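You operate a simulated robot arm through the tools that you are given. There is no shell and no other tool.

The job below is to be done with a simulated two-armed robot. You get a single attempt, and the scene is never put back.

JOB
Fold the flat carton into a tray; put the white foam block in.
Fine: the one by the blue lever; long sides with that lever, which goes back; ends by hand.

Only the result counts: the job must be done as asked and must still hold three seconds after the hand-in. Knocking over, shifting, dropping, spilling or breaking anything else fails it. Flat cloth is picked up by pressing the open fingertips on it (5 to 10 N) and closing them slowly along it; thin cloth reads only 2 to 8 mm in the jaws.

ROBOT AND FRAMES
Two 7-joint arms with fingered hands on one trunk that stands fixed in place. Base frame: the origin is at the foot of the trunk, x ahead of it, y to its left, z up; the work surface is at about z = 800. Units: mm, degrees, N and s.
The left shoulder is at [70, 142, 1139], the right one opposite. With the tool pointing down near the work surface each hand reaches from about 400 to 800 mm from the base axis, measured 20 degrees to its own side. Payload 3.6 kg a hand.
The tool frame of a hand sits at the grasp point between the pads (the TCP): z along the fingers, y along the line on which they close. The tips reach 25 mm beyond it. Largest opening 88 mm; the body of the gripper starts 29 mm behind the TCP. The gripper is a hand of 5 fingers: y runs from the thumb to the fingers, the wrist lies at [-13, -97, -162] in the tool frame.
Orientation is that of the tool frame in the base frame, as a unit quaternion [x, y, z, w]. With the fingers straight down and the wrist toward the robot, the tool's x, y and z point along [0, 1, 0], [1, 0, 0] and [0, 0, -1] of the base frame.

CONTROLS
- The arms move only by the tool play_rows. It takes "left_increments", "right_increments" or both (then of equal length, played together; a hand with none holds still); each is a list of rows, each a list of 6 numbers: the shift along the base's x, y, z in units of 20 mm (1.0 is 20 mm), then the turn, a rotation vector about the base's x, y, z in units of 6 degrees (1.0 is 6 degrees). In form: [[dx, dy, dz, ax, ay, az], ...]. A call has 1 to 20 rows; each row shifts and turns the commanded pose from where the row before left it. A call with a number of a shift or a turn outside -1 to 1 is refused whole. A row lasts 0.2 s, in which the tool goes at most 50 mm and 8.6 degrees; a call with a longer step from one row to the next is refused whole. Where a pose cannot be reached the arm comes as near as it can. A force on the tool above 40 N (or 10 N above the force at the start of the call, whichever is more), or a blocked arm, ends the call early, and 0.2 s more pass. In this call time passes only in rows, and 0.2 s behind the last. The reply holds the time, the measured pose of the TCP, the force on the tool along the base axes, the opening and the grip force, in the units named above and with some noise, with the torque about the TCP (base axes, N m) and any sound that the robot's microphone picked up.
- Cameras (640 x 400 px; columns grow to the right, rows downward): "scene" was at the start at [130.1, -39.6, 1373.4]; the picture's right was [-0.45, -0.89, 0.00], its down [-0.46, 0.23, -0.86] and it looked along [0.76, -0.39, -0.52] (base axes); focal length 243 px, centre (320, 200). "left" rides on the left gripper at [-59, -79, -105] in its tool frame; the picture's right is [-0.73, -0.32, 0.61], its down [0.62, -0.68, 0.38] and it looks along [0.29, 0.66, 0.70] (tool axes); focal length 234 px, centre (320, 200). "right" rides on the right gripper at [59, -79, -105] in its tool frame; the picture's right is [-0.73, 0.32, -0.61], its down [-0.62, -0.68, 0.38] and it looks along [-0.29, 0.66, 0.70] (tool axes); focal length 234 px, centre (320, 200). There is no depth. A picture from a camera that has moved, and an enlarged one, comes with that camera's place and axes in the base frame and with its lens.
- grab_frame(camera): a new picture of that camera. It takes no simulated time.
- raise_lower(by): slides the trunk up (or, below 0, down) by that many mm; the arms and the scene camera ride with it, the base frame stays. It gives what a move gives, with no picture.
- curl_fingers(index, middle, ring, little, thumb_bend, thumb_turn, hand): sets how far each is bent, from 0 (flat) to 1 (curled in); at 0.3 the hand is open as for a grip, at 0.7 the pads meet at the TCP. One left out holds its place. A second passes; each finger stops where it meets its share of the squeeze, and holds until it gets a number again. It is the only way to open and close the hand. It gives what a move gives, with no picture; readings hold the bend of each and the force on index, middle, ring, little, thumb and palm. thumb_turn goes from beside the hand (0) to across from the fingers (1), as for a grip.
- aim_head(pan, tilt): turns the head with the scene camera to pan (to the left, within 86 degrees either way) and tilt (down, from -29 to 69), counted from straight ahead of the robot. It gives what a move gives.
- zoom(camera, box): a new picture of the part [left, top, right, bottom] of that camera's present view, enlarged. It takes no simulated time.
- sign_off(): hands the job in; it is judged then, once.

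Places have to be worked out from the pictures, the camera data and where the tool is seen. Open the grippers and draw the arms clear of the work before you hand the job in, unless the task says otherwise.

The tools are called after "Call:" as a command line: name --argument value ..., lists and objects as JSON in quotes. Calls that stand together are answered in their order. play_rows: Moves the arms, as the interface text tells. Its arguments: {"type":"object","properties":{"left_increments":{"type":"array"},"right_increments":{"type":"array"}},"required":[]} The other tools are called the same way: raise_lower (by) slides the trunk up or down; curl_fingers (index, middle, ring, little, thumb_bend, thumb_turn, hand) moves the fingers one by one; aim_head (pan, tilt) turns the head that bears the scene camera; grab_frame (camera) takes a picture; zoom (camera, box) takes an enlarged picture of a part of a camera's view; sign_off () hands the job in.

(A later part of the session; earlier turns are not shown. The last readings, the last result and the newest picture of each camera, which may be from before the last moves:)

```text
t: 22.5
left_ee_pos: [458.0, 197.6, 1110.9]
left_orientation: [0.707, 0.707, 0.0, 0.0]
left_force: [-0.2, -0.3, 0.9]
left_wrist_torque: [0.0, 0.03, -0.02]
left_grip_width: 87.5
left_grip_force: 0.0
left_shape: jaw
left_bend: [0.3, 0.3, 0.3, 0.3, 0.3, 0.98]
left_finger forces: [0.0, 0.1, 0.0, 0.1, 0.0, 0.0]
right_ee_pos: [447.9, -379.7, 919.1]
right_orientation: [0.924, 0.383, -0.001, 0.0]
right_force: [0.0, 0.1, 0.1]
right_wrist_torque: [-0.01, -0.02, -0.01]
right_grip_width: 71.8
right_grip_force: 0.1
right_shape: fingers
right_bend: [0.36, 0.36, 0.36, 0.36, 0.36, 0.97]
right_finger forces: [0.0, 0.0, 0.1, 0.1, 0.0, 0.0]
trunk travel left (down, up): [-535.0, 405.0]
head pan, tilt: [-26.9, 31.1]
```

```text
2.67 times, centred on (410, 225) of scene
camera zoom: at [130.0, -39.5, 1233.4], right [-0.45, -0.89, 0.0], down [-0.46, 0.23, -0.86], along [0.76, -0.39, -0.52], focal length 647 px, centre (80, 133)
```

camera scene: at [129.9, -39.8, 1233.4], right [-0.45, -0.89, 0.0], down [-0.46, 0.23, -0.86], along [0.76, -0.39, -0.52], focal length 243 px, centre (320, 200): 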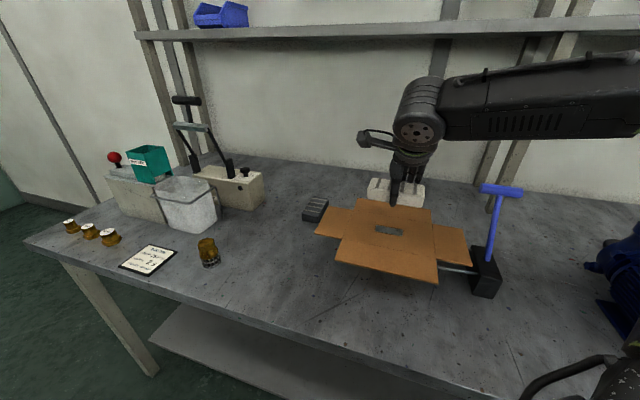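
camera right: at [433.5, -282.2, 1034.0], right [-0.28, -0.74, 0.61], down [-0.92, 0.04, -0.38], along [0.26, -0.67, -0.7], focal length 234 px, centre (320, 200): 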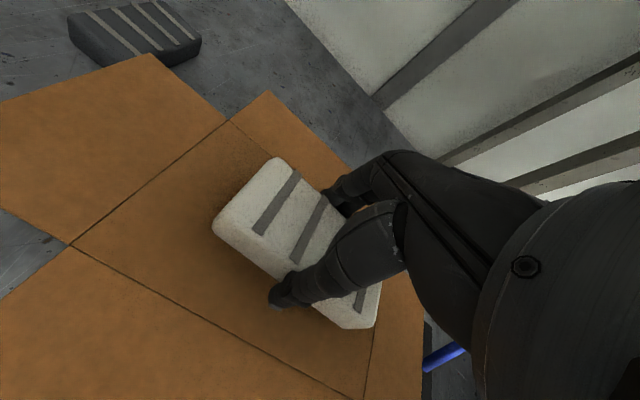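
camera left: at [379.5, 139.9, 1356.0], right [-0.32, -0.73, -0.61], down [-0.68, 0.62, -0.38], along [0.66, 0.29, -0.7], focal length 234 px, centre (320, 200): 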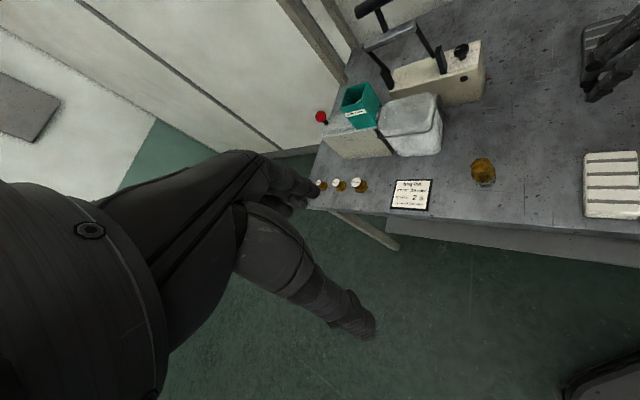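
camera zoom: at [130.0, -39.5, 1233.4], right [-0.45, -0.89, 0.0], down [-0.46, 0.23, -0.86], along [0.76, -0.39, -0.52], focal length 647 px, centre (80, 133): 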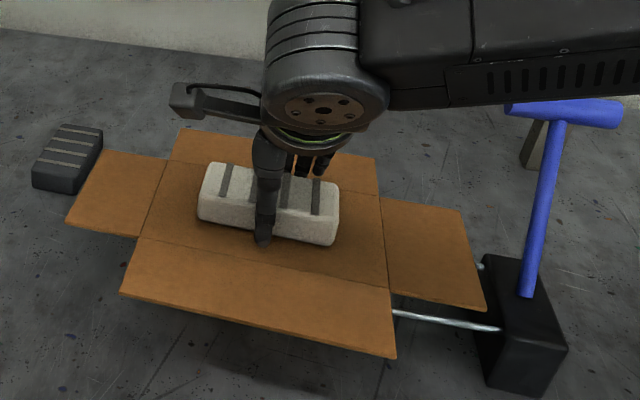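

Released; the block sits on the panel. I lift the hand straight up.

Call:
play_rows --right_increments '[[0, 0, 0.5, 0, 0, 0], [0, 0, 0.9, 0, 0, 0], [0, 0, 1, 0, 0, 0], [0, 0, 1, 0, 0, 0], [0, 0, 1, 0, 0, 0], [0, 0, 1, 0, 0, 0], [0, 0, 1, 0, 0, 0], [0, 0, 1, 0, 0, 0]]'

Call:
grab_frame --camera "scene"

Call:
grab_frame --camera "right"

```text
t: 24.3
left_ee_pos: [457.4, 198.9, 1110.4]
left_orientation: [0.707, 0.707, 0.0, 0.0]
left_force: [-0.1, -0.1, 0.5]
left_wrist_torque: [0.0, 0.02, -0.01]
left_grip_width: 88.0
left_grip_force: 0.0
left_shape: jaw
left_bend: [0.3, 0.3, 0.3, 0.3, 0.3, 0.98]
left_finger forces: [0.0, 0.0, 0.0, 0.0, 0.0, 0.0]
right_ee_pos: [446.7, -380.3, 1066.7]
right_orientation: [0.924, 0.383, 0.0, -0.001]
right_force: [-0.6, 0.5, -0.9]
right_wrist_torque: [0.0, 0.0, -0.01]
right_grip_width: 71.9
right_grip_force: 0.1
right_shape: fingers
right_bend: [0.36, 0.36, 0.36, 0.36, 0.36, 0.97]
right_finger forces: [0.1, 0.0, 0.1, 0.0, 0.0, 0.0]
trunk travel left (down, up): [-535.0, 405.0]
head pan, tilt: [-26.9, 31.1]
```

```text
taken
camera scene: at [129.8, -39.2, 1233.5], right [-0.45, -0.89, 0.0], down [-0.46, 0.23, -0.86], along [0.76, -0.39, -0.52], focal length 243 px, centre (320, 200)
```

scene: 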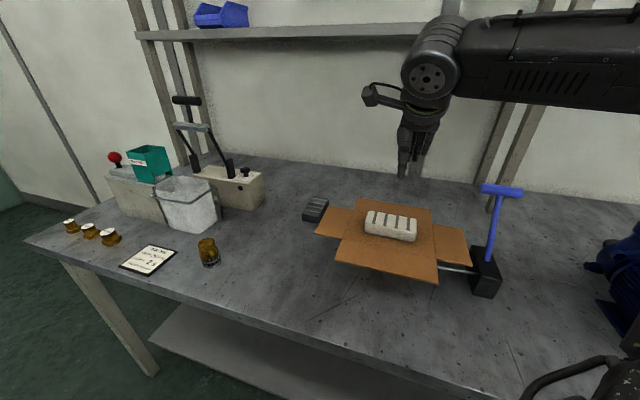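

```text
taken
camera right: at [432.0, -282.2, 1171.1], right [-0.28, -0.74, 0.61], down [-0.92, 0.04, -0.38], along [0.26, -0.67, -0.7], focal length 234 px, centre (320, 200)
```

right: 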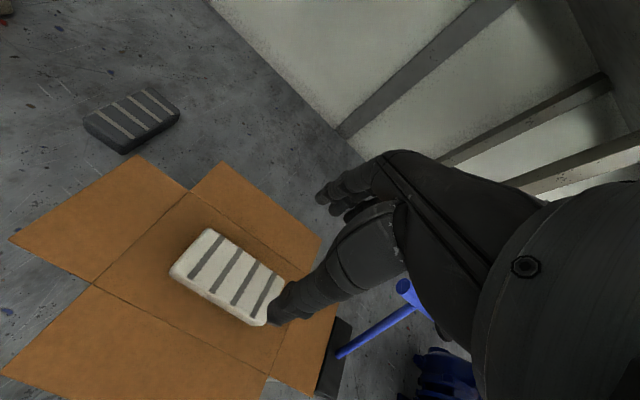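

The block rests centred on the panel. The T-bar triangulates to (353,-574,989), leaning about 33° to the back. I raise the hand, open it, tilt it in line with the lever and move to a pre-grasp pose 120 mm off the bar.

Call:
curl_fingers --hand "right" --index 0.3 --middle 0.3 --ring 0.3 --little 0.3 --thumb_bend 0.3

Call:
play_rows --right_increments '[[0, 0, 1, 0, 0, 0], [0, 0, 1, 0, 0, 0], [0, 0, 1, 0, 0, 0], [-0.171, -0.861, -0.132, 0.278, 0.278, 0], [-0.171, -0.861, -0.132, 0.278, 0.278, 0], [-0.171, -0.861, -0.132, 0.278, 0.278, 0], [-0.171, -0.861, -0.132, 0.278, 0.278, 0], [-0.171, -0.861, -0.132, 0.278, 0.278, 0], [-0.171, -0.861, -0.132, 0.278, 0.278, 0], [-0.171, -0.861, -0.132, 0.278, 0.278, 0], [-0.171, -0.861, -0.132, 0.278, 0.278, 0], [-0.171, -0.861, -0.132, 0.278, 0.278, 0], [-0.171, -0.861, -0.132, 0.278, 0.278, 0], [-0.171, -0.861, -0.132, 0.278, 0.278, 0], [-0.171, -0.861, -0.132, 0.278, 0.278, 0], [-0.171, -0.861, -0.132, 0.278, 0.278, 0], [-0.171, -0.861, -0.132, 0.278, 0.278, 0]]'

Call:
grab_frame --camera "right"

Call:
grab_frame --camera "scene"

```text
t: 25.3
left_ee_pos: [458.6, 198.9, 1110.2]
left_orientation: [0.707, 0.707, -0.001, 0.0]
left_force: [-0.7, 0.5, 0.1]
left_wrist_torque: [0.02, 0.0, -0.04]
left_grip_width: 87.8
left_grip_force: 0.1
left_shape: jaw
left_bend: [0.3, 0.3, 0.3, 0.3, 0.3, 0.98]
left_finger forces: [0.1, 0.0, 0.0, 0.0, 0.0, 0.1]
right_ee_pos: [447.7, -379.8, 1065.0]
right_orientation: [0.923, 0.384, 0.0, 0.001]
right_force: [-0.9, -0.2, 0.3]
right_wrist_torque: [-0.01, -0.03, -0.04]
right_grip_width: 84.2
right_grip_force: 0.1
right_shape: fingers
right_bend: [0.3, 0.3, 0.3, 0.3, 0.3, 0.97]
right_finger forces: [0.1, 0.0, 0.1, 0.0, 0.0, 0.0]
trunk travel left (down, up): [-535.0, 405.0]
head pan, tilt: [-26.9, 31.1]
```

```text
t: 28.9
left_ee_pos: [458.7, 197.2, 1110.7]
left_orientation: [0.707, 0.707, 0.0, 0.0]
left_force: [0.7, 0.4, 0.7]
left_wrist_torque: [0.02, 0.01, 0.02]
left_grip_width: 87.8
left_grip_force: 0.0
left_shape: jaw
left_bend: [0.3, 0.3, 0.3, 0.3, 0.3, 0.98]
left_finger forces: [0.0, 0.0, 0.0, 0.0, 0.0, 0.0]
right_ee_pos: [372.4, -604.6, 1031.0]
right_orientation: [0.886, 0.367, -0.108, -0.262]
right_force: [0.5, -0.6, -1.3]
right_wrist_torque: [-0.02, 0.03, -0.03]
right_grip_width: 84.9
right_grip_force: 0.0
right_shape: fingers
right_bend: [0.3, 0.3, 0.3, 0.3, 0.3, 0.97]
right_finger forces: [0.0, 0.1, 0.0, 0.1, 0.0, 0.0]
right hand out of reach, approached as far as the arm can: row 14, 15, 16, 17
trunk travel left (down, up): [-535.0, 405.0]
head pan, tilt: [-26.9, 31.1]
```

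```text
taken
camera right: at [406.1, -556.8, 1161.7], right [-0.09, -0.94, 0.34], down [-0.99, 0.11, 0.05], along [-0.08, -0.33, -0.94], focal length 234 px, centre (320, 200)
```

right: 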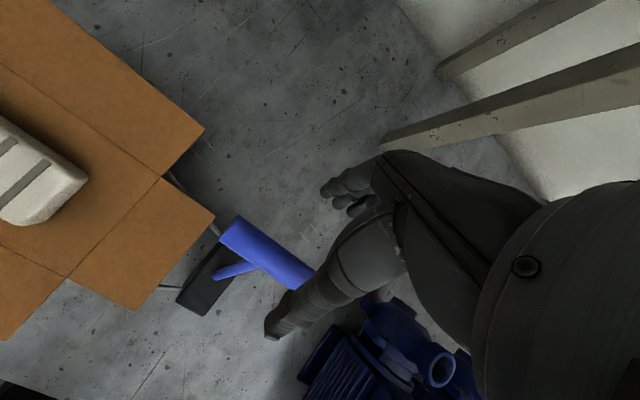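

```text
taken
camera scene: at [129.8, -39.8, 1233.5], right [-0.45, -0.89, 0.0], down [-0.46, 0.23, -0.86], along [0.76, -0.39, -0.52], focal length 243 px, centre (320, 200)
```

scene: 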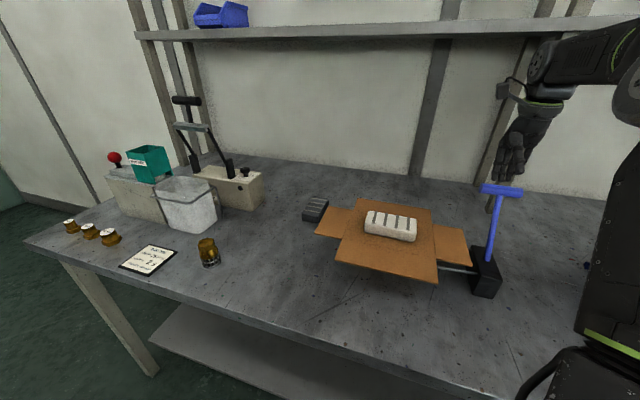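

The low shoulder now limits the reach up here. I raise the trunk back by 140 mm and look again.

Call:
raise_lower --by 140

Call:
play_rows --right_increments '[[0.05, 0.05, -0.85, 0, 0, 0], [0.05, 0.05, -0.85, 0, 0, 0], [0.05, 0.05, -0.85, 0, 0, 0], [0.05, 0.05, -0.85, 0, 0, 0], [0, 0.05, -0.85, 0, 0, 0], [0, 0.05, -0.85, 0, 0, 0]]'

Call:
grab_frame --camera "right"

Call:
zoom --camera "scene" --box '[400, 130, 620, 330]'

```text
t: 30.5
left_ee_pos: [459.4, 198.2, 1251.2]
left_orientation: [0.707, 0.707, 0.0, 0.0]
left_force: [-0.1, -0.5, 0.2]
left_wrist_torque: [-0.02, -0.03, 0.02]
left_grip_width: 87.7
left_grip_force: 0.2
left_shape: jaw
left_bend: [0.3, 0.3, 0.3, 0.3, 0.3, 0.98]
left_finger forces: [0.0, 0.0, 0.0, 0.0, 0.0, 0.1]
right_ee_pos: [371.8, -605.1, 1170.0]
right_orientation: [0.886, 0.367, -0.108, -0.261]
right_force: [0.6, 0.2, 0.0]
right_wrist_torque: [-0.02, -0.01, -0.03]
right_grip_width: 84.6
right_grip_force: 0.0
right_shape: fingers
right_bend: [0.3, 0.3, 0.3, 0.3, 0.3, 0.97]
right_finger forces: [0.1, 0.0, 0.0, 0.0, 0.0, 0.1]
trunk travel left (down, up): [-675.0, 265.0]
head pan, tilt: [-26.9, 31.1]
```

```text
t: 31.9
left_ee_pos: [458.5, 196.9, 1251.2]
left_orientation: [0.707, 0.707, 0.0, 0.0]
left_force: [-0.3, -0.6, -0.5]
left_wrist_torque: [-0.04, -0.01, 0.0]
left_grip_width: 87.9
left_grip_force: 0.1
left_shape: jaw
left_bend: [0.3, 0.3, 0.3, 0.3, 0.3, 0.98]
left_finger forces: [0.1, 0.0, 0.1, 0.1, 0.0, 0.0]
right_ee_pos: [375.2, -599.6, 1068.2]
right_orientation: [0.886, 0.367, -0.108, -0.261]
right_force: [-0.6, -0.4, -0.1]
right_wrist_torque: [-0.01, 0.0, 0.01]
right_grip_width: 84.6
right_grip_force: 0.2
right_shape: fingers
right_bend: [0.3, 0.3, 0.3, 0.3, 0.3, 0.97]
right_finger forces: [0.0, 0.0, 0.0, 0.1, 0.0, 0.0]
trunk travel left (down, up): [-675.0, 265.0]
head pan, tilt: [-26.9, 31.1]
```

```text
taken
camera right: at [410.5, -550.8, 1199.5], right [-0.09, -0.94, 0.34], down [-0.99, 0.11, 0.05], along [-0.08, -0.33, -0.94], focal length 234 px, centre (320, 200)
```

right: 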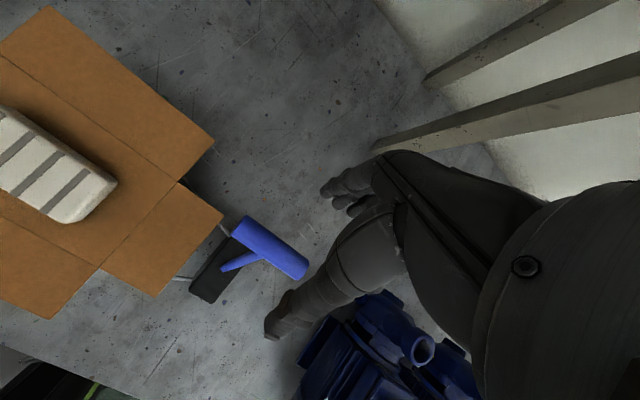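

```text
2.00 times, centred on (510, 230) of scene
camera zoom: at [130.1, -40.2, 1373.4], right [-0.45, -0.89, 0.0], down [-0.46, 0.23, -0.86], along [0.76, -0.39, -0.52], focal length 486 px, centre (-60, 140)
```

zoom: 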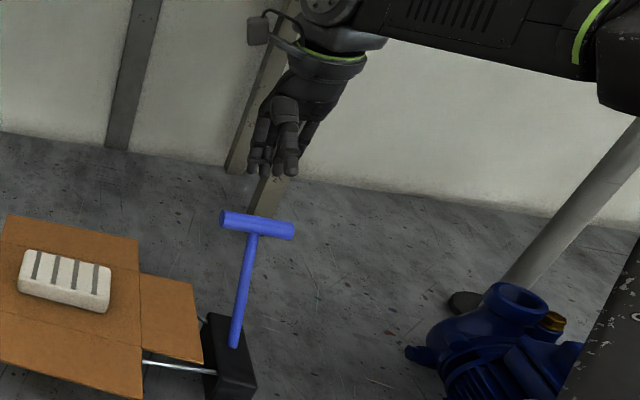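

The right camera confirms the T-bar at (353,-573,989). I correct the sideways offset and come down to about 42 mm from the bar.

Call:
play_rows --right_increments '[[0.44, -0.44, -0.4, 0, 0, 0], [-0.27, 0.27, -0.6, 0, 0, 0], [-0.27, 0.27, -0.6, 0, 0, 0], [-0.27, 0.27, -0.59, 0, 0, 0]]'

Call:
zoom --camera "right" --box '[160, 150, 400, 350]'

Call:
zoom --camera "scene" --box '[440, 160, 560, 260]'

```text
t: 32.9
left_ee_pos: [457.8, 197.4, 1250.3]
left_orientation: [0.707, 0.707, 0.0, 0.0]
left_force: [0.9, 0.2, 0.1]
left_wrist_torque: [0.0, -0.01, 0.01]
left_grip_width: 87.4
left_grip_force: 0.0
left_shape: jaw
left_bend: [0.3, 0.3, 0.3, 0.3, 0.3, 0.98]
left_finger forces: [0.0, 0.0, 0.0, 0.1, 0.1, 0.0]
right_ee_pos: [368.5, -590.9, 1025.8]
right_orientation: [0.886, 0.366, -0.108, -0.262]
right_force: [0.5, 0.9, 0.6]
right_wrist_torque: [-0.01, -0.03, -0.02]
right_grip_width: 84.6
right_grip_force: 0.0
right_shape: fingers
right_bend: [0.3, 0.3, 0.3, 0.3, 0.3, 0.97]
right_finger forces: [0.1, 0.0, 0.0, 0.0, 0.0, 0.0]
trunk travel left (down, up): [-675.0, 265.0]
head pan, tilt: [-26.9, 31.1]
```

```text
2.00 times, centred on (280, 250) of right
camera zoom: at [403.4, -543.0, 1155.5], right [-0.09, -0.94, 0.34], down [-0.99, 0.11, 0.05], along [-0.08, -0.33, -0.94], focal length 468 px, centre (400, 100)
```

zoom: 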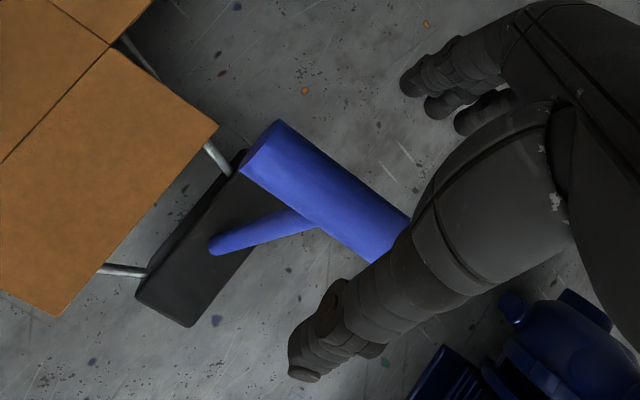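

```text
4.00 times, centred on (500, 210) of scene
camera zoom: at [130.1, -40.1, 1373.4], right [-0.45, -0.89, 0.0], down [-0.46, 0.23, -0.86], along [0.76, -0.39, -0.52], focal length 971 px, centre (-400, 160)
```

zoom: 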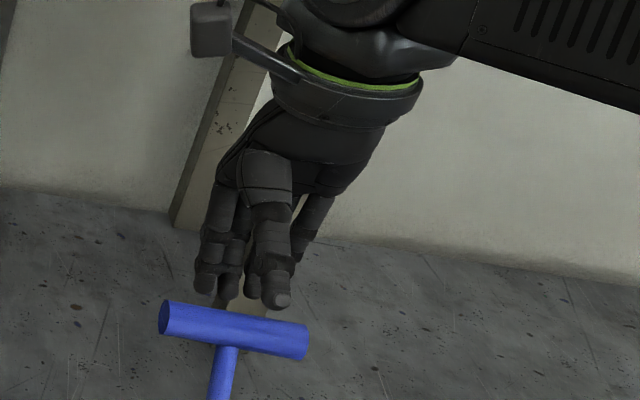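

The thumb lies in front of and the fingers behind the bar, and the offset is under 1 mm. I slide down along the tool axis to put the bar at the TCP.

Call:
play_rows --right_increments '[[-0.28, 0.28, -0.6, 0, 0, 0], [-0.28, 0.28, -0.6, 0, 0, 0], [-0.27, 0.27, -0.6, 0, 0, 0]]'

Call:
zoom --camera "right" --box '[160, 150, 400, 350]'

Call:
zoom --camera "scene" --box '[440, 160, 560, 260]'

```text
t: 33.7
left_ee_pos: [457.8, 198.5, 1250.7]
left_orientation: [0.707, 0.707, 0.0, 0.0]
left_force: [-0.2, 0.5, -0.9]
left_wrist_torque: [-0.02, 0.0, 0.0]
left_grip_width: 87.8
left_grip_force: 0.0
left_shape: jaw
left_bend: [0.3, 0.3, 0.3, 0.3, 0.3, 0.98]
left_finger forces: [0.0, 0.1, 0.0, 0.0, 0.1, 0.0]
right_ee_pos: [352.1, -575.7, 988.0]
right_orientation: [0.886, 0.368, -0.109, -0.261]
right_force: [0.8, 0.5, -0.3]
right_wrist_torque: [-0.02, 0.03, 0.01]
right_grip_width: 84.6
right_grip_force: 0.0
right_shape: fingers
right_bend: [0.3, 0.3, 0.3, 0.3, 0.3, 0.97]
right_finger forces: [0.1, 0.1, 0.1, 0.0, 0.0, 0.0]
trunk travel left (down, up): [-675.0, 265.0]
head pan, tilt: [-26.9, 31.1]
```

```text
2.00 times, centred on (280, 250) of right
camera zoom: at [385.4, -526.1, 1119.7], right [-0.09, -0.94, 0.34], down [-0.99, 0.11, 0.05], along [-0.08, -0.33, -0.94], focal length 468 px, centre (400, 100)
```

zoom: 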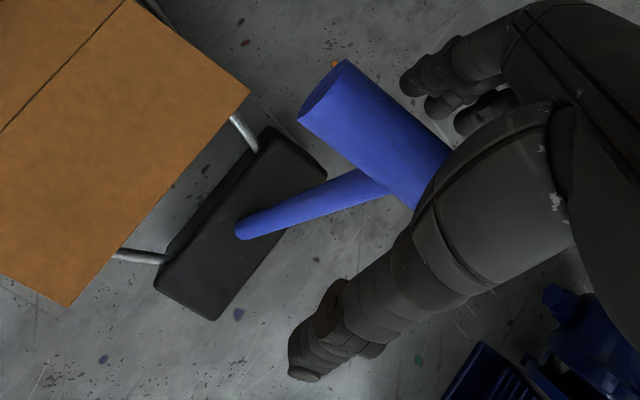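

```text
4.00 times, centred on (500, 210) of scene
camera zoom: at [129.9, -39.4, 1373.5], right [-0.45, -0.89, 0.0], down [-0.46, 0.23, -0.86], along [0.76, -0.39, -0.52], focal length 971 px, centre (-400, 160)
```

zoom: 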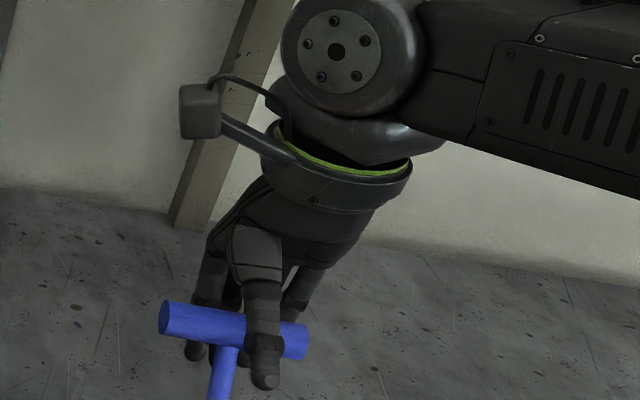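

The bar sits between thumb and fingers. I close on it.

Call:
curl_fingers --hand "right" --index 0.64 --middle 0.64 --ring 0.64 --little 0.64 --thumb_bend 0.64

Call:
zoom --camera "scene" --box '[440, 160, 560, 260]'

```text
t: 34.7
left_ee_pos: [459.5, 199.2, 1250.6]
left_orientation: [0.707, 0.707, 0.0, 0.0]
left_force: [0.8, -0.1, 1.0]
left_wrist_torque: [-0.03, 0.02, 0.03]
left_grip_width: 87.5
left_grip_force: 0.0
left_shape: jaw
left_bend: [0.3, 0.3, 0.3, 0.3, 0.3, 0.98]
left_finger forces: [0.0, 0.1, 0.0, 0.0, 0.0, 0.0]
right_ee_pos: [350.5, -574.0, 989.5]
right_orientation: [0.886, 0.367, -0.108, -0.261]
right_force: [-0.3, -0.4, -0.7]
right_wrist_torque: [-0.02, 0.0, 0.01]
right_grip_width: 12.8
right_grip_force: 0.0
right_shape: fingers
right_bend: [0.63, 0.64, 0.64, 0.64, 0.64, 0.97]
right_finger forces: [0.6, 0.0, 0.1, 0.0, 0.1, 0.1]
trunk travel left (down, up): [-675.0, 265.0]
head pan, tilt: [-26.9, 31.1]
```

```text
4.00 times, centred on (500, 210) of scene
camera zoom: at [130.2, -39.7, 1373.4], right [-0.45, -0.89, 0.0], down [-0.46, 0.23, -0.86], along [0.76, -0.39, -0.52], focal length 971 px, centre (-400, 160)
```

zoom: 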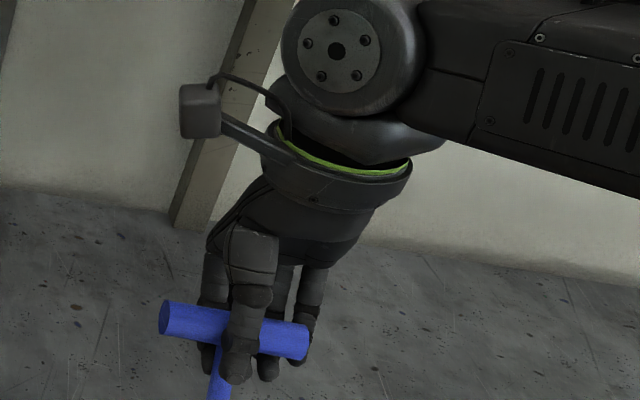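

Fingers are around the bar without squeezing it. I close slightly more.

Call:
curl_fingers --hand "right" --index 0.7 --middle 0.7 --ring 0.7 --little 0.7 --thumb_bend 0.7

Call:
zoom --camera "right" --box '[160, 150, 400, 350]'

Call:
zoom --camera "scene" --box '[440, 180, 540, 260]'

```text
t: 35.7
left_ee_pos: [458.4, 197.0, 1251.3]
left_orientation: [0.707, 0.707, 0.0, 0.0]
left_force: [-1.2, -0.2, -0.5]
left_wrist_torque: [0.05, 0.02, -0.02]
left_grip_width: 87.8
left_grip_force: 0.0
left_shape: jaw
left_bend: [0.3, 0.3, 0.3, 0.3, 0.3, 0.98]
left_finger forces: [0.0, 0.0, 0.0, 0.0, 0.1, 0.1]
right_ee_pos: [351.8, -575.1, 988.7]
right_orientation: [0.886, 0.367, -0.108, -0.261]
right_force: [0.3, 0.0, -2.7]
right_wrist_torque: [0.02, -0.09, 0.05]
right_grip_width: 7.2
right_grip_force: 4.0
right_shape: fingers
right_bend: [0.65, 0.7, 0.7, 0.68, 0.67, 0.97]
right_finger forces: [2.7, 0.0, 0.0, 2.3, 3.2, 0.1]
trunk travel left (down, up): [-675.0, 265.0]
head pan, tilt: [-26.9, 31.1]
```

```text
2.00 times, centred on (280, 250) of right
camera zoom: at [385.8, -526.7, 1119.5], right [-0.09, -0.94, 0.33], down [-0.99, 0.11, 0.05], along [-0.08, -0.33, -0.94], focal length 468 px, centre (400, 100)
```

zoom: 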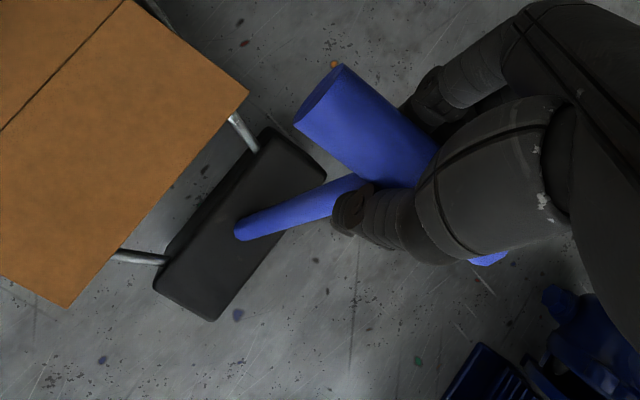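

```text
5.00 times, centred on (490, 220) of scene
camera zoom: at [130.3, -40.0, 1373.4], right [-0.45, -0.89, 0.0], down [-0.46, 0.23, -0.86], along [0.76, -0.39, -0.52], focal length 1214 px, centre (-530, 100)
```

zoom: 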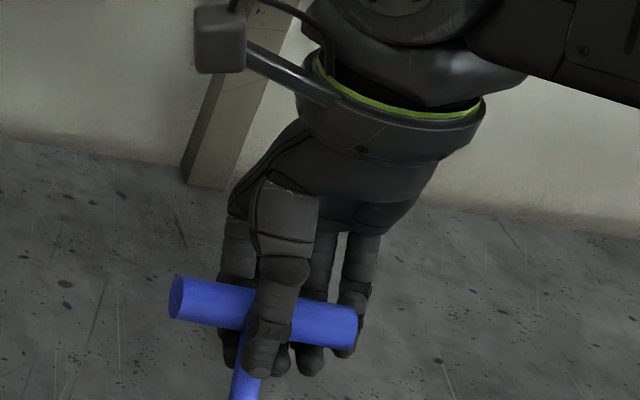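

The bar is caged and lightly gripped. I start the swing toward the front with two 3° arc steps and watch the force.

Call:
play_rows --right_increments '[[-0.222, 0.222, 0.213, -0.354, -0.354, 0], [-0.23, 0.23, 0.196, -0.354, -0.354, 0]]'

Call:
grab_frame --camera "scene"

Call:
grab_frame --camera "right"

```text
t: 36.3
left_ee_pos: [457.9, 196.4, 1251.0]
left_orientation: [0.707, 0.707, 0.0, 0.0]
left_force: [-0.7, -0.3, 0.3]
left_wrist_torque: [0.02, -0.05, 0.0]
left_grip_width: 87.6
left_grip_force: 0.1
left_shape: jaw
left_bend: [0.3, 0.3, 0.3, 0.3, 0.3, 0.98]
left_finger forces: [0.0, 0.0, 0.0, 0.0, 0.0, 0.1]
right_ee_pos: [341.7, -565.8, 996.3]
right_orientation: [0.899, 0.372, -0.089, -0.215]
right_force: [-2.0, 2.1, -8.1]
right_wrist_torque: [0.09, -0.13, -0.04]
right_grip_width: 7.7
right_grip_force: 4.2
right_shape: fingers
right_bend: [0.65, 0.7, 0.7, 0.67, 0.67, 0.97]
right_finger forces: [2.3, 0.1, 0.0, 3.5, 3.5, 0.0]
trunk travel left (down, up): [-675.0, 265.0]
head pan, tilt: [-26.9, 31.1]
```

```text
taken
camera scene: at [129.9, -40.1, 1373.3], right [-0.45, -0.89, 0.0], down [-0.46, 0.23, -0.86], along [0.76, -0.39, -0.52], focal length 243 px, centre (320, 200)
```

scene: 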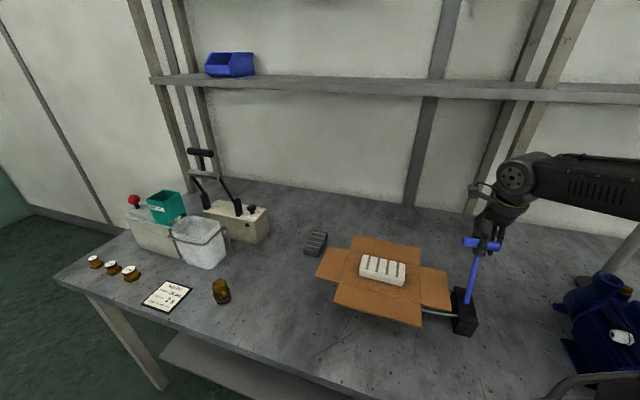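

```text
taken
camera right: at [367.0, -507.9, 1125.8], right [-0.11, -0.91, 0.4], down [-0.99, 0.11, -0.03], along [-0.01, -0.4, -0.92], focal length 234 px, centre (320, 200)
```

right: 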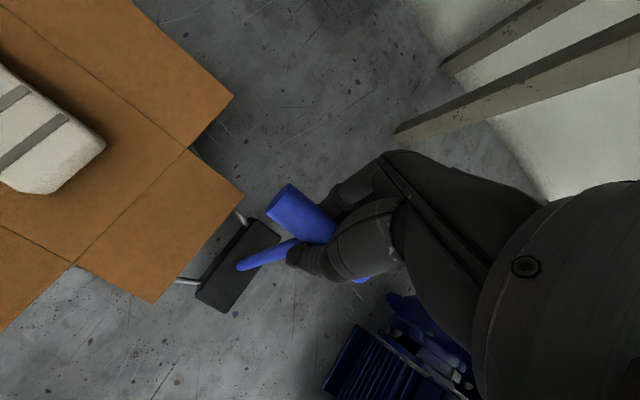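

The lever follows; the -8 N in z says I rise slightly too much. I continue with a flatter arc.

Call:
play_rows --right_increments '[[-0.2545, 0.2545, 0.03, -0.354, -0.354, 0], [-0.26, 0.26, 0.12, -0.354, -0.354, 0], [-0.265, 0.265, 0.11, -0.354, -0.354, 0], [-0.269, 0.269, 0.09, -0.354, -0.354, 0]]'

Call:
grab_frame --camera "right"

Call:
zoom --camera "scene" --box '[310, 200, 530, 340]'

```text
t: 37.3
left_ee_pos: [458.3, 197.4, 1251.0]
left_orientation: [0.707, 0.707, 0.0, 0.0]
left_force: [-0.2, 0.3, 0.9]
left_wrist_torque: [0.01, 0.03, 0.03]
left_grip_width: 87.8
left_grip_force: 0.1
left_shape: jaw
left_bend: [0.3, 0.3, 0.3, 0.3, 0.3, 0.98]
left_finger forces: [0.1, 0.0, 0.0, 0.0, 0.1, 0.1]
right_ee_pos: [321.5, -544.7, 1004.9]
right_orientation: [0.916, 0.38, -0.049, -0.12]
right_force: [-0.8, -1.4, -2.0]
right_wrist_torque: [0.02, -0.07, 0.07]
right_grip_width: 7.0
right_grip_force: 4.3
right_shape: fingers
right_bend: [0.65, 0.7, 0.7, 0.68, 0.67, 0.97]
right_finger forces: [2.7, 0.0, 0.1, 2.3, 3.5, 0.1]
trunk travel left (down, up): [-675.0, 265.0]
head pan, tilt: [-26.9, 31.1]
```

```text
taken
camera right: at [327.5, -468.0, 1125.9], right [-0.18, -0.84, 0.5], down [-0.98, 0.09, -0.2], along [0.12, -0.53, -0.84], focal length 234 px, centre (320, 200)
```

right: 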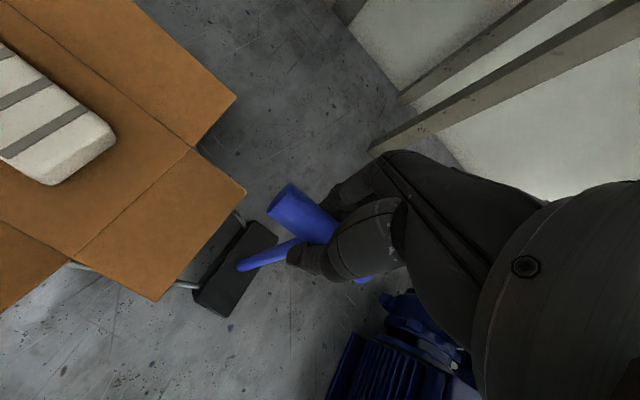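

```text
2.86 times, centred on (420, 270) of scene
camera zoom: at [129.4, -39.7, 1373.5], right [-0.45, -0.89, 0.0], down [-0.46, 0.23, -0.86], along [0.76, -0.39, -0.52], focal length 694 px, centre (34, 0)
```

zoom: 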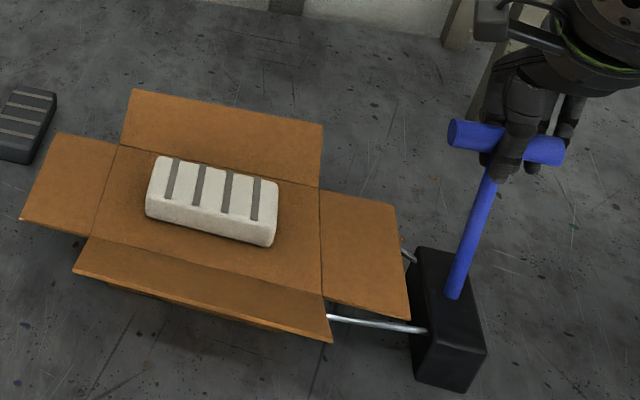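

Both long sides are rising with the lever; a circle fit puts the pivot at z≈858 with radius 150 and lever lean now about 12°. I continue on the fitted arc.

Call:
play_rows --right_increments '[[-0.364, 0.364, 0.09, -0.4714, -0.4714, 0], [-0.368, 0.368, 0.055, -0.4714, -0.4714, 0], [-0.37, 0.37, 0.018, -0.4714, -0.4714, 0], [-0.37, 0.37, -0.018, -0.4714, -0.4714, 0], [-0.368, 0.368, -0.055, -0.4714, -0.4714, 0]]'

Call:
zoom --camera "scene" --box '[310, 200, 530, 340]'

```text
t: 38.5
left_ee_pos: [459.1, 197.6, 1250.6]
left_orientation: [0.707, 0.707, 0.0, -0.001]
left_force: [0.5, -0.2, -0.1]
left_wrist_torque: [-0.02, 0.01, -0.03]
left_grip_width: 87.7
left_grip_force: 0.0
left_shape: jaw
left_bend: [0.3, 0.3, 0.3, 0.3, 0.3, 0.98]
left_finger forces: [0.1, 0.0, 0.1, 0.1, 0.0, 0.0]
right_ee_pos: [285.5, -508.1, 1005.6]
right_orientation: [0.923, 0.383, 0.017, 0.041]
right_force: [2.5, 0.3, -5.4]
right_wrist_torque: [0.04, -0.12, 0.11]
right_grip_width: 7.2
right_grip_force: 4.7
right_shape: fingers
right_bend: [0.65, 0.7, 0.7, 0.67, 0.67, 0.97]
right_finger forces: [2.6, 0.1, 0.0, 2.8, 3.9, 0.0]
trunk travel left (down, up): [-675.0, 265.0]
head pan, tilt: [-26.9, 31.1]
```

```text
2.86 times, centred on (420, 270) of scene
camera zoom: at [130.6, -40.7, 1373.3], right [-0.45, -0.89, 0.0], down [-0.46, 0.23, -0.86], along [0.76, -0.39, -0.52], focal length 694 px, centre (34, 0)
```

zoom: 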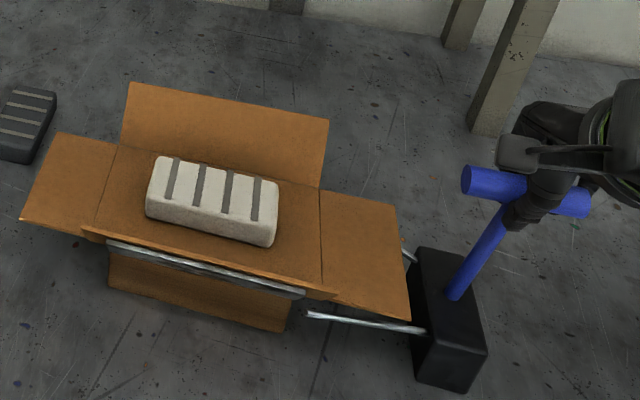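

The sides are well up; the lever is near -8° lean. I continue along the arc, slightly lower.

Call:
play_rows --right_increments '[[-0.364, 0.364, -0.15, -0.4714, -0.4714, 0], [-0.36, 0.36, -0.16, -0.4714, -0.4714, 0], [-0.353, 0.353, -0.17, -0.4714, -0.4714, 0]]'

Call:
zoom --camera "scene" --box '[310, 200, 530, 340]'

Call:
grab_frame --camera "right"

```text
t: 39.3
left_ee_pos: [458.7, 196.5, 1251.5]
left_orientation: [0.707, 0.707, 0.001, -0.001]
left_force: [0.2, 0.6, -0.1]
left_wrist_torque: [0.05, -0.02, -0.01]
left_grip_width: 87.7
left_grip_force: 0.0
left_shape: jaw
left_bend: [0.3, 0.3, 0.3, 0.3, 0.3, 0.98]
left_finger forces: [0.0, 0.0, 0.0, 0.0, 0.0, 0.1]
right_ee_pos: [277.8, -521.4, 996.1]
right_orientation: [0.913, 0.378, 0.058, 0.138]
right_force: [0.4, 0.2, -0.3]
right_wrist_torque: [0.04, 0.0, -0.03]
right_grip_width: 0.0
right_grip_force: 0.6
right_shape: fingers
right_bend: [0.7, 0.7, 0.7, 0.7, 0.7, 0.98]
right_finger forces: [0.1, 0.0, 0.0, 0.0, 0.1, 0.0]
right hand out of reach, approached as far as the arm can: row 2, 3
trunk travel left (down, up): [-675.0, 265.0]
head pan, tilt: [-26.9, 31.1]
```

```text
2.86 times, centred on (420, 270) of scene
camera zoom: at [129.6, -40.6, 1373.5], right [-0.45, -0.89, 0.0], down [-0.46, 0.23, -0.86], along [0.76, -0.39, -0.52], focal length 694 px, centre (34, 0)
```

zoom: 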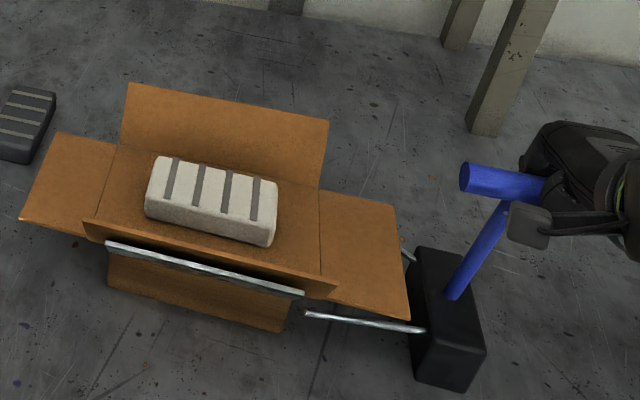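

```text
taken
camera right: at [243.6, -403.9, 1073.0], right [-0.42, -0.6, 0.68], down [-0.82, -0.06, -0.57], along [0.38, -0.79, -0.47], focal length 234 px, centre (320, 200)
```

right: 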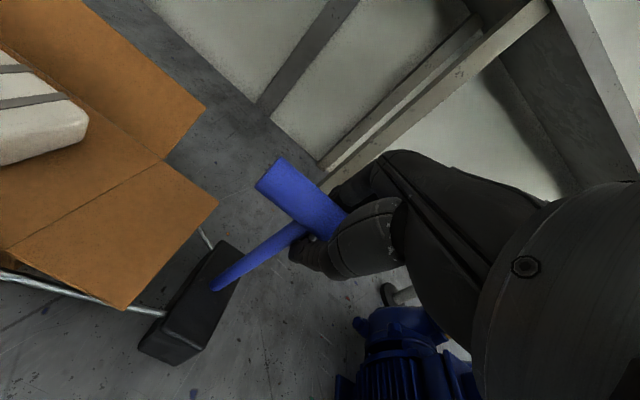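

The arm got too close to its own shoulder and slid along the bar; the lever stays put with the sides at about 58°. I open the hand and rise clear, then re-grip with the hand tilted so the wrist stays further out.

Call:
curl_fingers --hand "right" --index 0.3 --middle 0.3 --ring 0.3 --little 0.3 --thumb_bend 0.3

Call:
grab_frame --camera "right"

Call:
zoom --camera "scene" --box '[310, 200, 560, 340]'

```text
t: 40.3
left_ee_pos: [458.1, 198.9, 1251.8]
left_orientation: [0.707, 0.707, 0.0, -0.001]
left_force: [-0.3, 0.6, 0.0]
left_wrist_torque: [0.01, 0.01, 0.0]
left_grip_width: 87.7
left_grip_force: 0.0
left_shape: jaw
left_bend: [0.3, 0.3, 0.3, 0.3, 0.3, 0.98]
left_finger forces: [0.0, 0.0, 0.1, 0.0, 0.0, 0.1]
right_ee_pos: [279.0, -519.2, 996.0]
right_orientation: [0.914, 0.378, 0.056, 0.138]
right_force: [0.0, 0.1, 0.3]
right_wrist_torque: [-0.02, -0.02, -0.01]
right_grip_width: 84.1
right_grip_force: 0.1
right_shape: fingers
right_bend: [0.3, 0.3, 0.3, 0.3, 0.3, 0.98]
right_finger forces: [0.0, 0.1, 0.0, 0.1, 0.0, 0.0]
trunk travel left (down, up): [-675.0, 265.0]
head pan, tilt: [-26.9, 31.1]
```

```text
taken
camera right: at [244.1, -403.1, 1073.3], right [-0.42, -0.61, 0.68], down [-0.82, -0.06, -0.57], along [0.38, -0.79, -0.47], focal length 234 px, centre (320, 200)
```

right: 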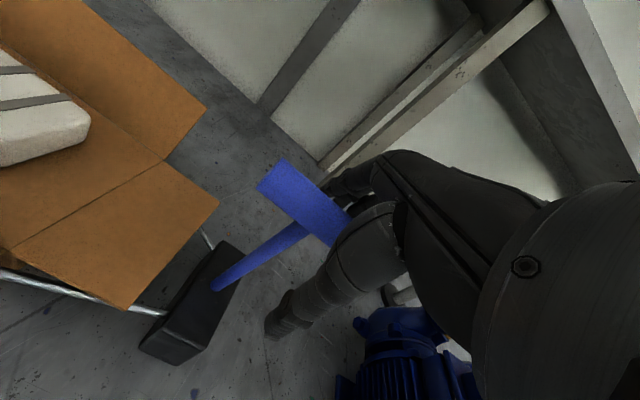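

```text
2.56 times, centred on (435, 270) of scene
camera zoom: at [130.0, -39.7, 1373.4], right [-0.45, -0.89, 0.0], down [-0.46, 0.23, -0.86], along [0.76, -0.39, -0.52], focal length 622 px, centre (26, 21)
```

zoom: 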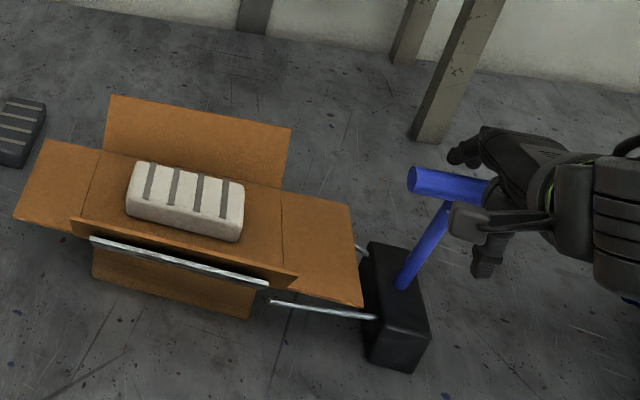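

The lever holds its place by friction, with the bar centre at about (286,-508,1006) and still between thumb and fingers. I re-tilt the open hand in place around the bar by +35° and centre it.

Call:
play_rows --right_increments '[[0.055, 0.097, 0.06, 0.687, 0.687, 0], [0.055, 0.097, 0.06, 0.687, 0.687, 0], [0.055, 0.097, 0.06, 0.687, 0.687, 0], [0.055, 0.097, 0.06, 0.687, 0.687, 0], [0.055, 0.097, 0.06, 0.687, 0.687, 0], [0.055, 0.097, 0.06, 0.687, 0.687, 0]]'

Call:
grab_frame --camera "right"

Call:
zoom --camera "scene" --box '[440, 180, 560, 280]'

```text
t: 41.7
left_ee_pos: [459.9, 197.5, 1250.2]
left_orientation: [0.707, 0.707, 0.0, 0.0]
left_force: [-1.1, 0.7, -0.7]
left_wrist_torque: [-0.03, 0.01, 0.01]
left_grip_width: 87.7
left_grip_force: 0.0
left_shape: jaw
left_bend: [0.3, 0.3, 0.3, 0.3, 0.3, 0.98]
left_finger forces: [0.0, 0.0, 0.1, 0.0, 0.0, 0.0]
right_ee_pos: [286.2, -508.0, 1002.2]
right_orientation: [0.912, 0.379, -0.06, -0.144]
right_force: [-0.5, -0.1, -0.2]
right_wrist_torque: [-0.03, 0.0, 0.02]
right_grip_width: 84.5
right_grip_force: 0.0
right_shape: fingers
right_bend: [0.3, 0.3, 0.3, 0.3, 0.3, 0.98]
right_finger forces: [0.1, 0.1, 0.1, 0.0, 0.0, 0.0]
trunk travel left (down, up): [-675.0, 265.0]
head pan, tilt: [-26.9, 31.1]
```

```text
taken
camera right: at [296.6, -436.6, 1126.5], right [-0.16, -0.86, 0.48], down [-0.98, 0.1, -0.16], along [0.09, -0.5, -0.86], focal length 234 px, centre (320, 200)
```

right: 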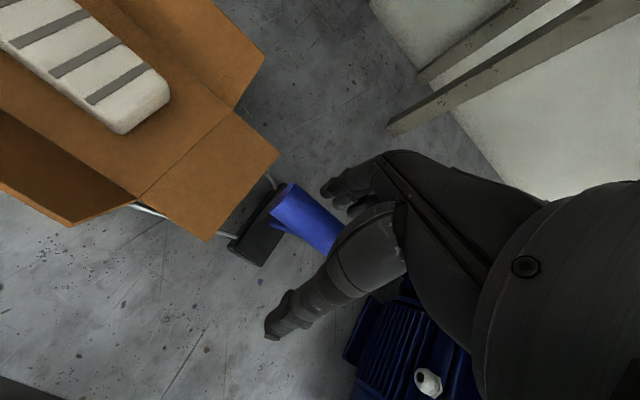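

```text
4.00 times, centred on (500, 230) of scene
camera zoom: at [130.5, -40.1, 1373.4], right [-0.45, -0.89, 0.0], down [-0.46, 0.23, -0.86], along [0.76, -0.39, -0.52], focal length 971 px, centre (-400, 80)
```

zoom: 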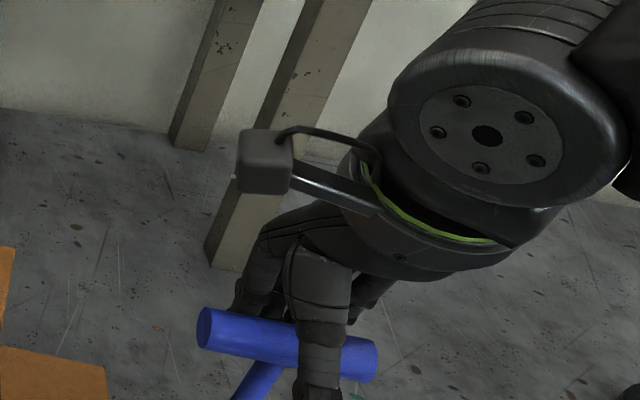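

The bar is centred in the hand at tilt +17°. I close around it again.

Call:
curl_fingers --hand "right" --index 0.66 --middle 0.66 --ring 0.66 --little 0.66 --thumb_bend 0.62

Call:
play_rows --right_increments '[[-0.364, 0.364, -0.09, 0, 0, 0], [-0.36, 0.36, -0.126, 0, 0, 0], [-0.353, 0.353, -0.162, 0, 0, 0]]'

Call:
zoom --camera "scene" --box '[310, 200, 560, 340]'

Call:
grab_frame --camera "right"

```text
t: 42.7
left_ee_pos: [458.7, 198.2, 1251.2]
left_orientation: [0.707, 0.707, 0.0, 0.001]
left_force: [-0.6, 0.8, 0.9]
left_wrist_torque: [-0.01, 0.02, 0.01]
left_grip_width: 87.8
left_grip_force: 0.1
left_shape: jaw
left_bend: [0.3, 0.3, 0.3, 0.3, 0.3, 0.98]
left_finger forces: [0.0, 0.1, 0.0, 0.1, 0.0, 0.0]
right_ee_pos: [285.4, -507.7, 1002.4]
right_orientation: [0.913, 0.378, -0.06, -0.143]
right_force: [1.7, 0.1, -1.1]
right_wrist_torque: [-0.02, -0.13, 0.01]
right_grip_width: 21.5
right_grip_force: 3.6
right_shape: fingers
right_bend: [0.59, 0.66, 0.66, 0.66, 0.6, 0.97]
right_finger forces: [3.7, 0.0, 0.0, 0.0, 2.8, 0.1]
trunk travel left (down, up): [-675.0, 265.0]
head pan, tilt: [-26.9, 31.1]
```

```text
t: 43.5
left_ee_pos: [459.4, 198.6, 1251.4]
left_orientation: [0.707, 0.707, -0.001, 0.0]
left_force: [-0.3, -0.1, 0.0]
left_wrist_torque: [0.02, 0.02, 0.04]
left_grip_width: 87.8
left_grip_force: 0.0
left_shape: jaw
left_bend: [0.3, 0.3, 0.3, 0.3, 0.3, 0.98]
left_finger forces: [0.0, 0.0, 0.0, 0.1, 0.0, 0.0]
right_ee_pos: [264.3, -486.1, 995.3]
right_orientation: [0.913, 0.379, -0.06, -0.143]
right_force: [1.9, -0.4, 2.1]
right_wrist_torque: [-0.21, -0.28, -0.02]
right_grip_width: 27.9
right_grip_force: 7.4
right_shape: fingers
right_bend: [0.57, 0.66, 0.66, 0.66, 0.57, 0.97]
right_finger forces: [8.8, 0.2, 0.1, 0.0, 5.7, 0.1]
trunk travel left (down, up): [-675.0, 265.0]
head pan, tilt: [-26.9, 31.1]
```

```text
2.56 times, centred on (435, 270) of scene
camera zoom: at [130.0, -39.2, 1373.5], right [-0.45, -0.89, 0.0], down [-0.46, 0.23, -0.86], along [0.76, -0.39, -0.52], focal length 622 px, centre (26, 21)
```

zoom: 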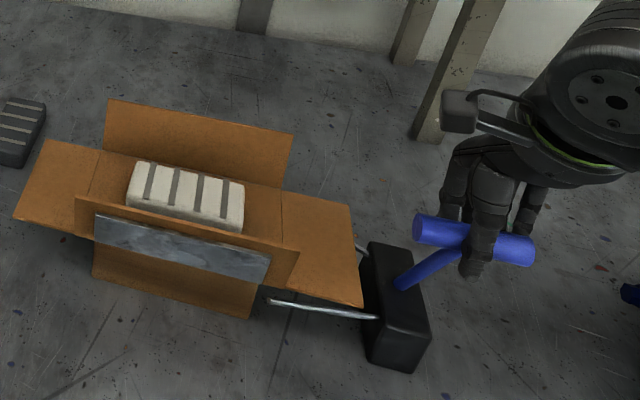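

```text
taken
camera right: at [274.8, -414.4, 1119.3], right [-0.16, -0.86, 0.48], down [-0.98, 0.1, -0.16], along [0.09, -0.5, -0.86], focal length 234 px, centre (320, 200)
```

right: 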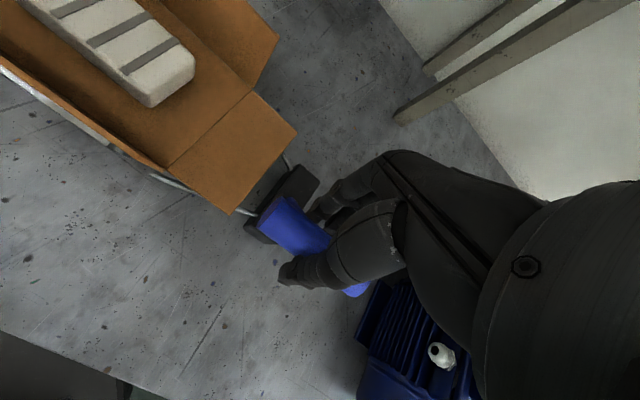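

The lever moves on and the metal wings push the sides up further (about 75°). I continue toward the end of its travel.

Call:
play_rows --right_increments '[[-0.343, 0.343, -0.197, 0, 0, 0], [-0.332, 0.332, -0.23, 0, 0, 0]]'

Call:
zoom --camera "scene" --box '[310, 200, 560, 340]'

```text
t: 44.1
left_ee_pos: [460.5, 199.1, 1251.1]
left_orientation: [0.707, 0.707, -0.001, 0.001]
left_force: [0.6, -0.4, -0.1]
left_wrist_torque: [0.01, -0.01, 0.01]
left_grip_width: 88.0
left_grip_force: 0.1
left_shape: jaw
left_bend: [0.3, 0.3, 0.3, 0.3, 0.3, 0.98]
left_finger forces: [0.0, 0.0, 0.1, 0.0, 0.0, 0.1]
right_ee_pos: [251.0, -472.3, 987.8]
right_orientation: [0.913, 0.379, -0.059, -0.142]
right_force: [10.2, -3.1, 9.8]
right_wrist_torque: [-0.15, -0.56, 0.06]
right_grip_width: 29.7
right_grip_force: 8.6
right_shape: fingers
right_bend: [0.51, 0.66, 0.66, 0.66, 0.6, 0.98]
right_finger forces: [13.7, 2.3, 0.1, 0.1, 1.7, 0.0]
trunk travel left (down, up): [-675.0, 265.0]
head pan, tilt: [-26.9, 31.1]
```

```text
2.56 times, centred on (435, 270) of scene
camera zoom: at [131.6, -38.4, 1373.7], right [-0.45, -0.89, 0.0], down [-0.46, 0.23, -0.86], along [0.76, -0.39, -0.52], focal length 622 px, centre (26, 21)
```

zoom: 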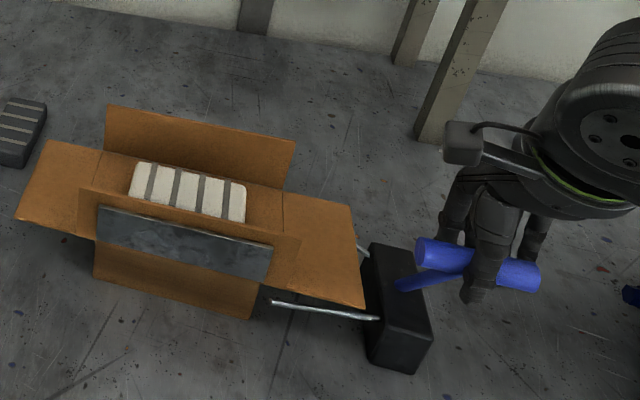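

The sides are now close to 90° and the force is up to about 14 N. I push a little further to find the stop.

Call:
play_rows --right_increments '[[-0.25, 0.25, -0.2, 0, 0, 0], [-0.2, 0.2, -0.15, 0, 0, 0]]'

Call:
zoom --camera "scene" --box '[310, 200, 560, 340]'

Call:
grab_frame --camera "right"

```text
t: 44.7
left_ee_pos: [461.1, 197.4, 1250.3]
left_orientation: [0.707, 0.707, -0.001, -0.001]
left_force: [0.1, -0.6, -0.2]
left_wrist_torque: [0.0, -0.01, -0.04]
left_grip_width: 87.7
left_grip_force: 0.0
left_shape: jaw
left_bend: [0.3, 0.3, 0.3, 0.3, 0.3, 0.98]
left_finger forces: [0.1, 0.1, 0.0, 0.0, 0.1, 0.0]
right_ee_pos: [245.4, -464.5, 979.5]
right_orientation: [0.912, 0.379, -0.06, -0.143]
right_force: [16.7, -6.4, 9.4]
right_wrist_torque: [-0.2, -0.41, 0.12]
right_grip_width: 24.2
right_grip_force: 11.3
right_shape: fingers
right_bend: [0.54, 0.63, 0.66, 0.66, 0.62, 0.98]
right_finger forces: [14.7, 5.7, 0.1, 1.2, 0.0, 0.0]
trunk travel left (down, up): [-675.0, 265.0]
head pan, tilt: [-26.9, 31.1]
```

```text
2.56 times, centred on (435, 270) of scene
camera zoom: at [133.6, -39.9, 1373.1], right [-0.45, -0.89, 0.0], down [-0.46, 0.23, -0.86], along [0.76, -0.39, -0.52], focal length 622 px, centre (26, 21)
```

zoom: 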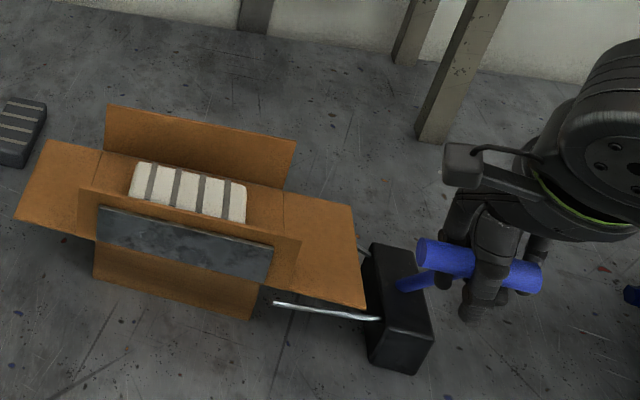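

```text
taken
camera right: at [255.6, -391.8, 1103.6], right [-0.16, -0.86, 0.48], down [-0.98, 0.1, -0.16], along [0.09, -0.5, -0.86], focal length 234 px, centre (320, 200)
```

right: 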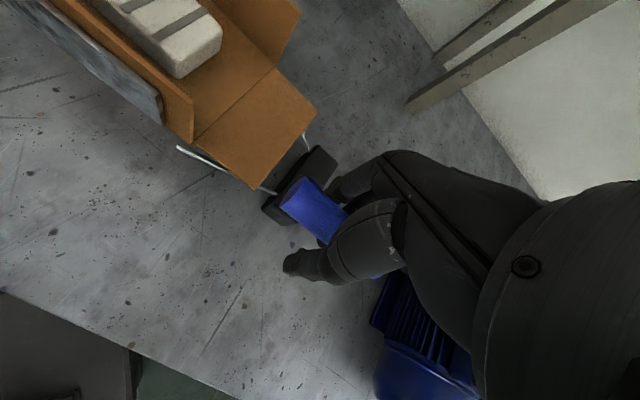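

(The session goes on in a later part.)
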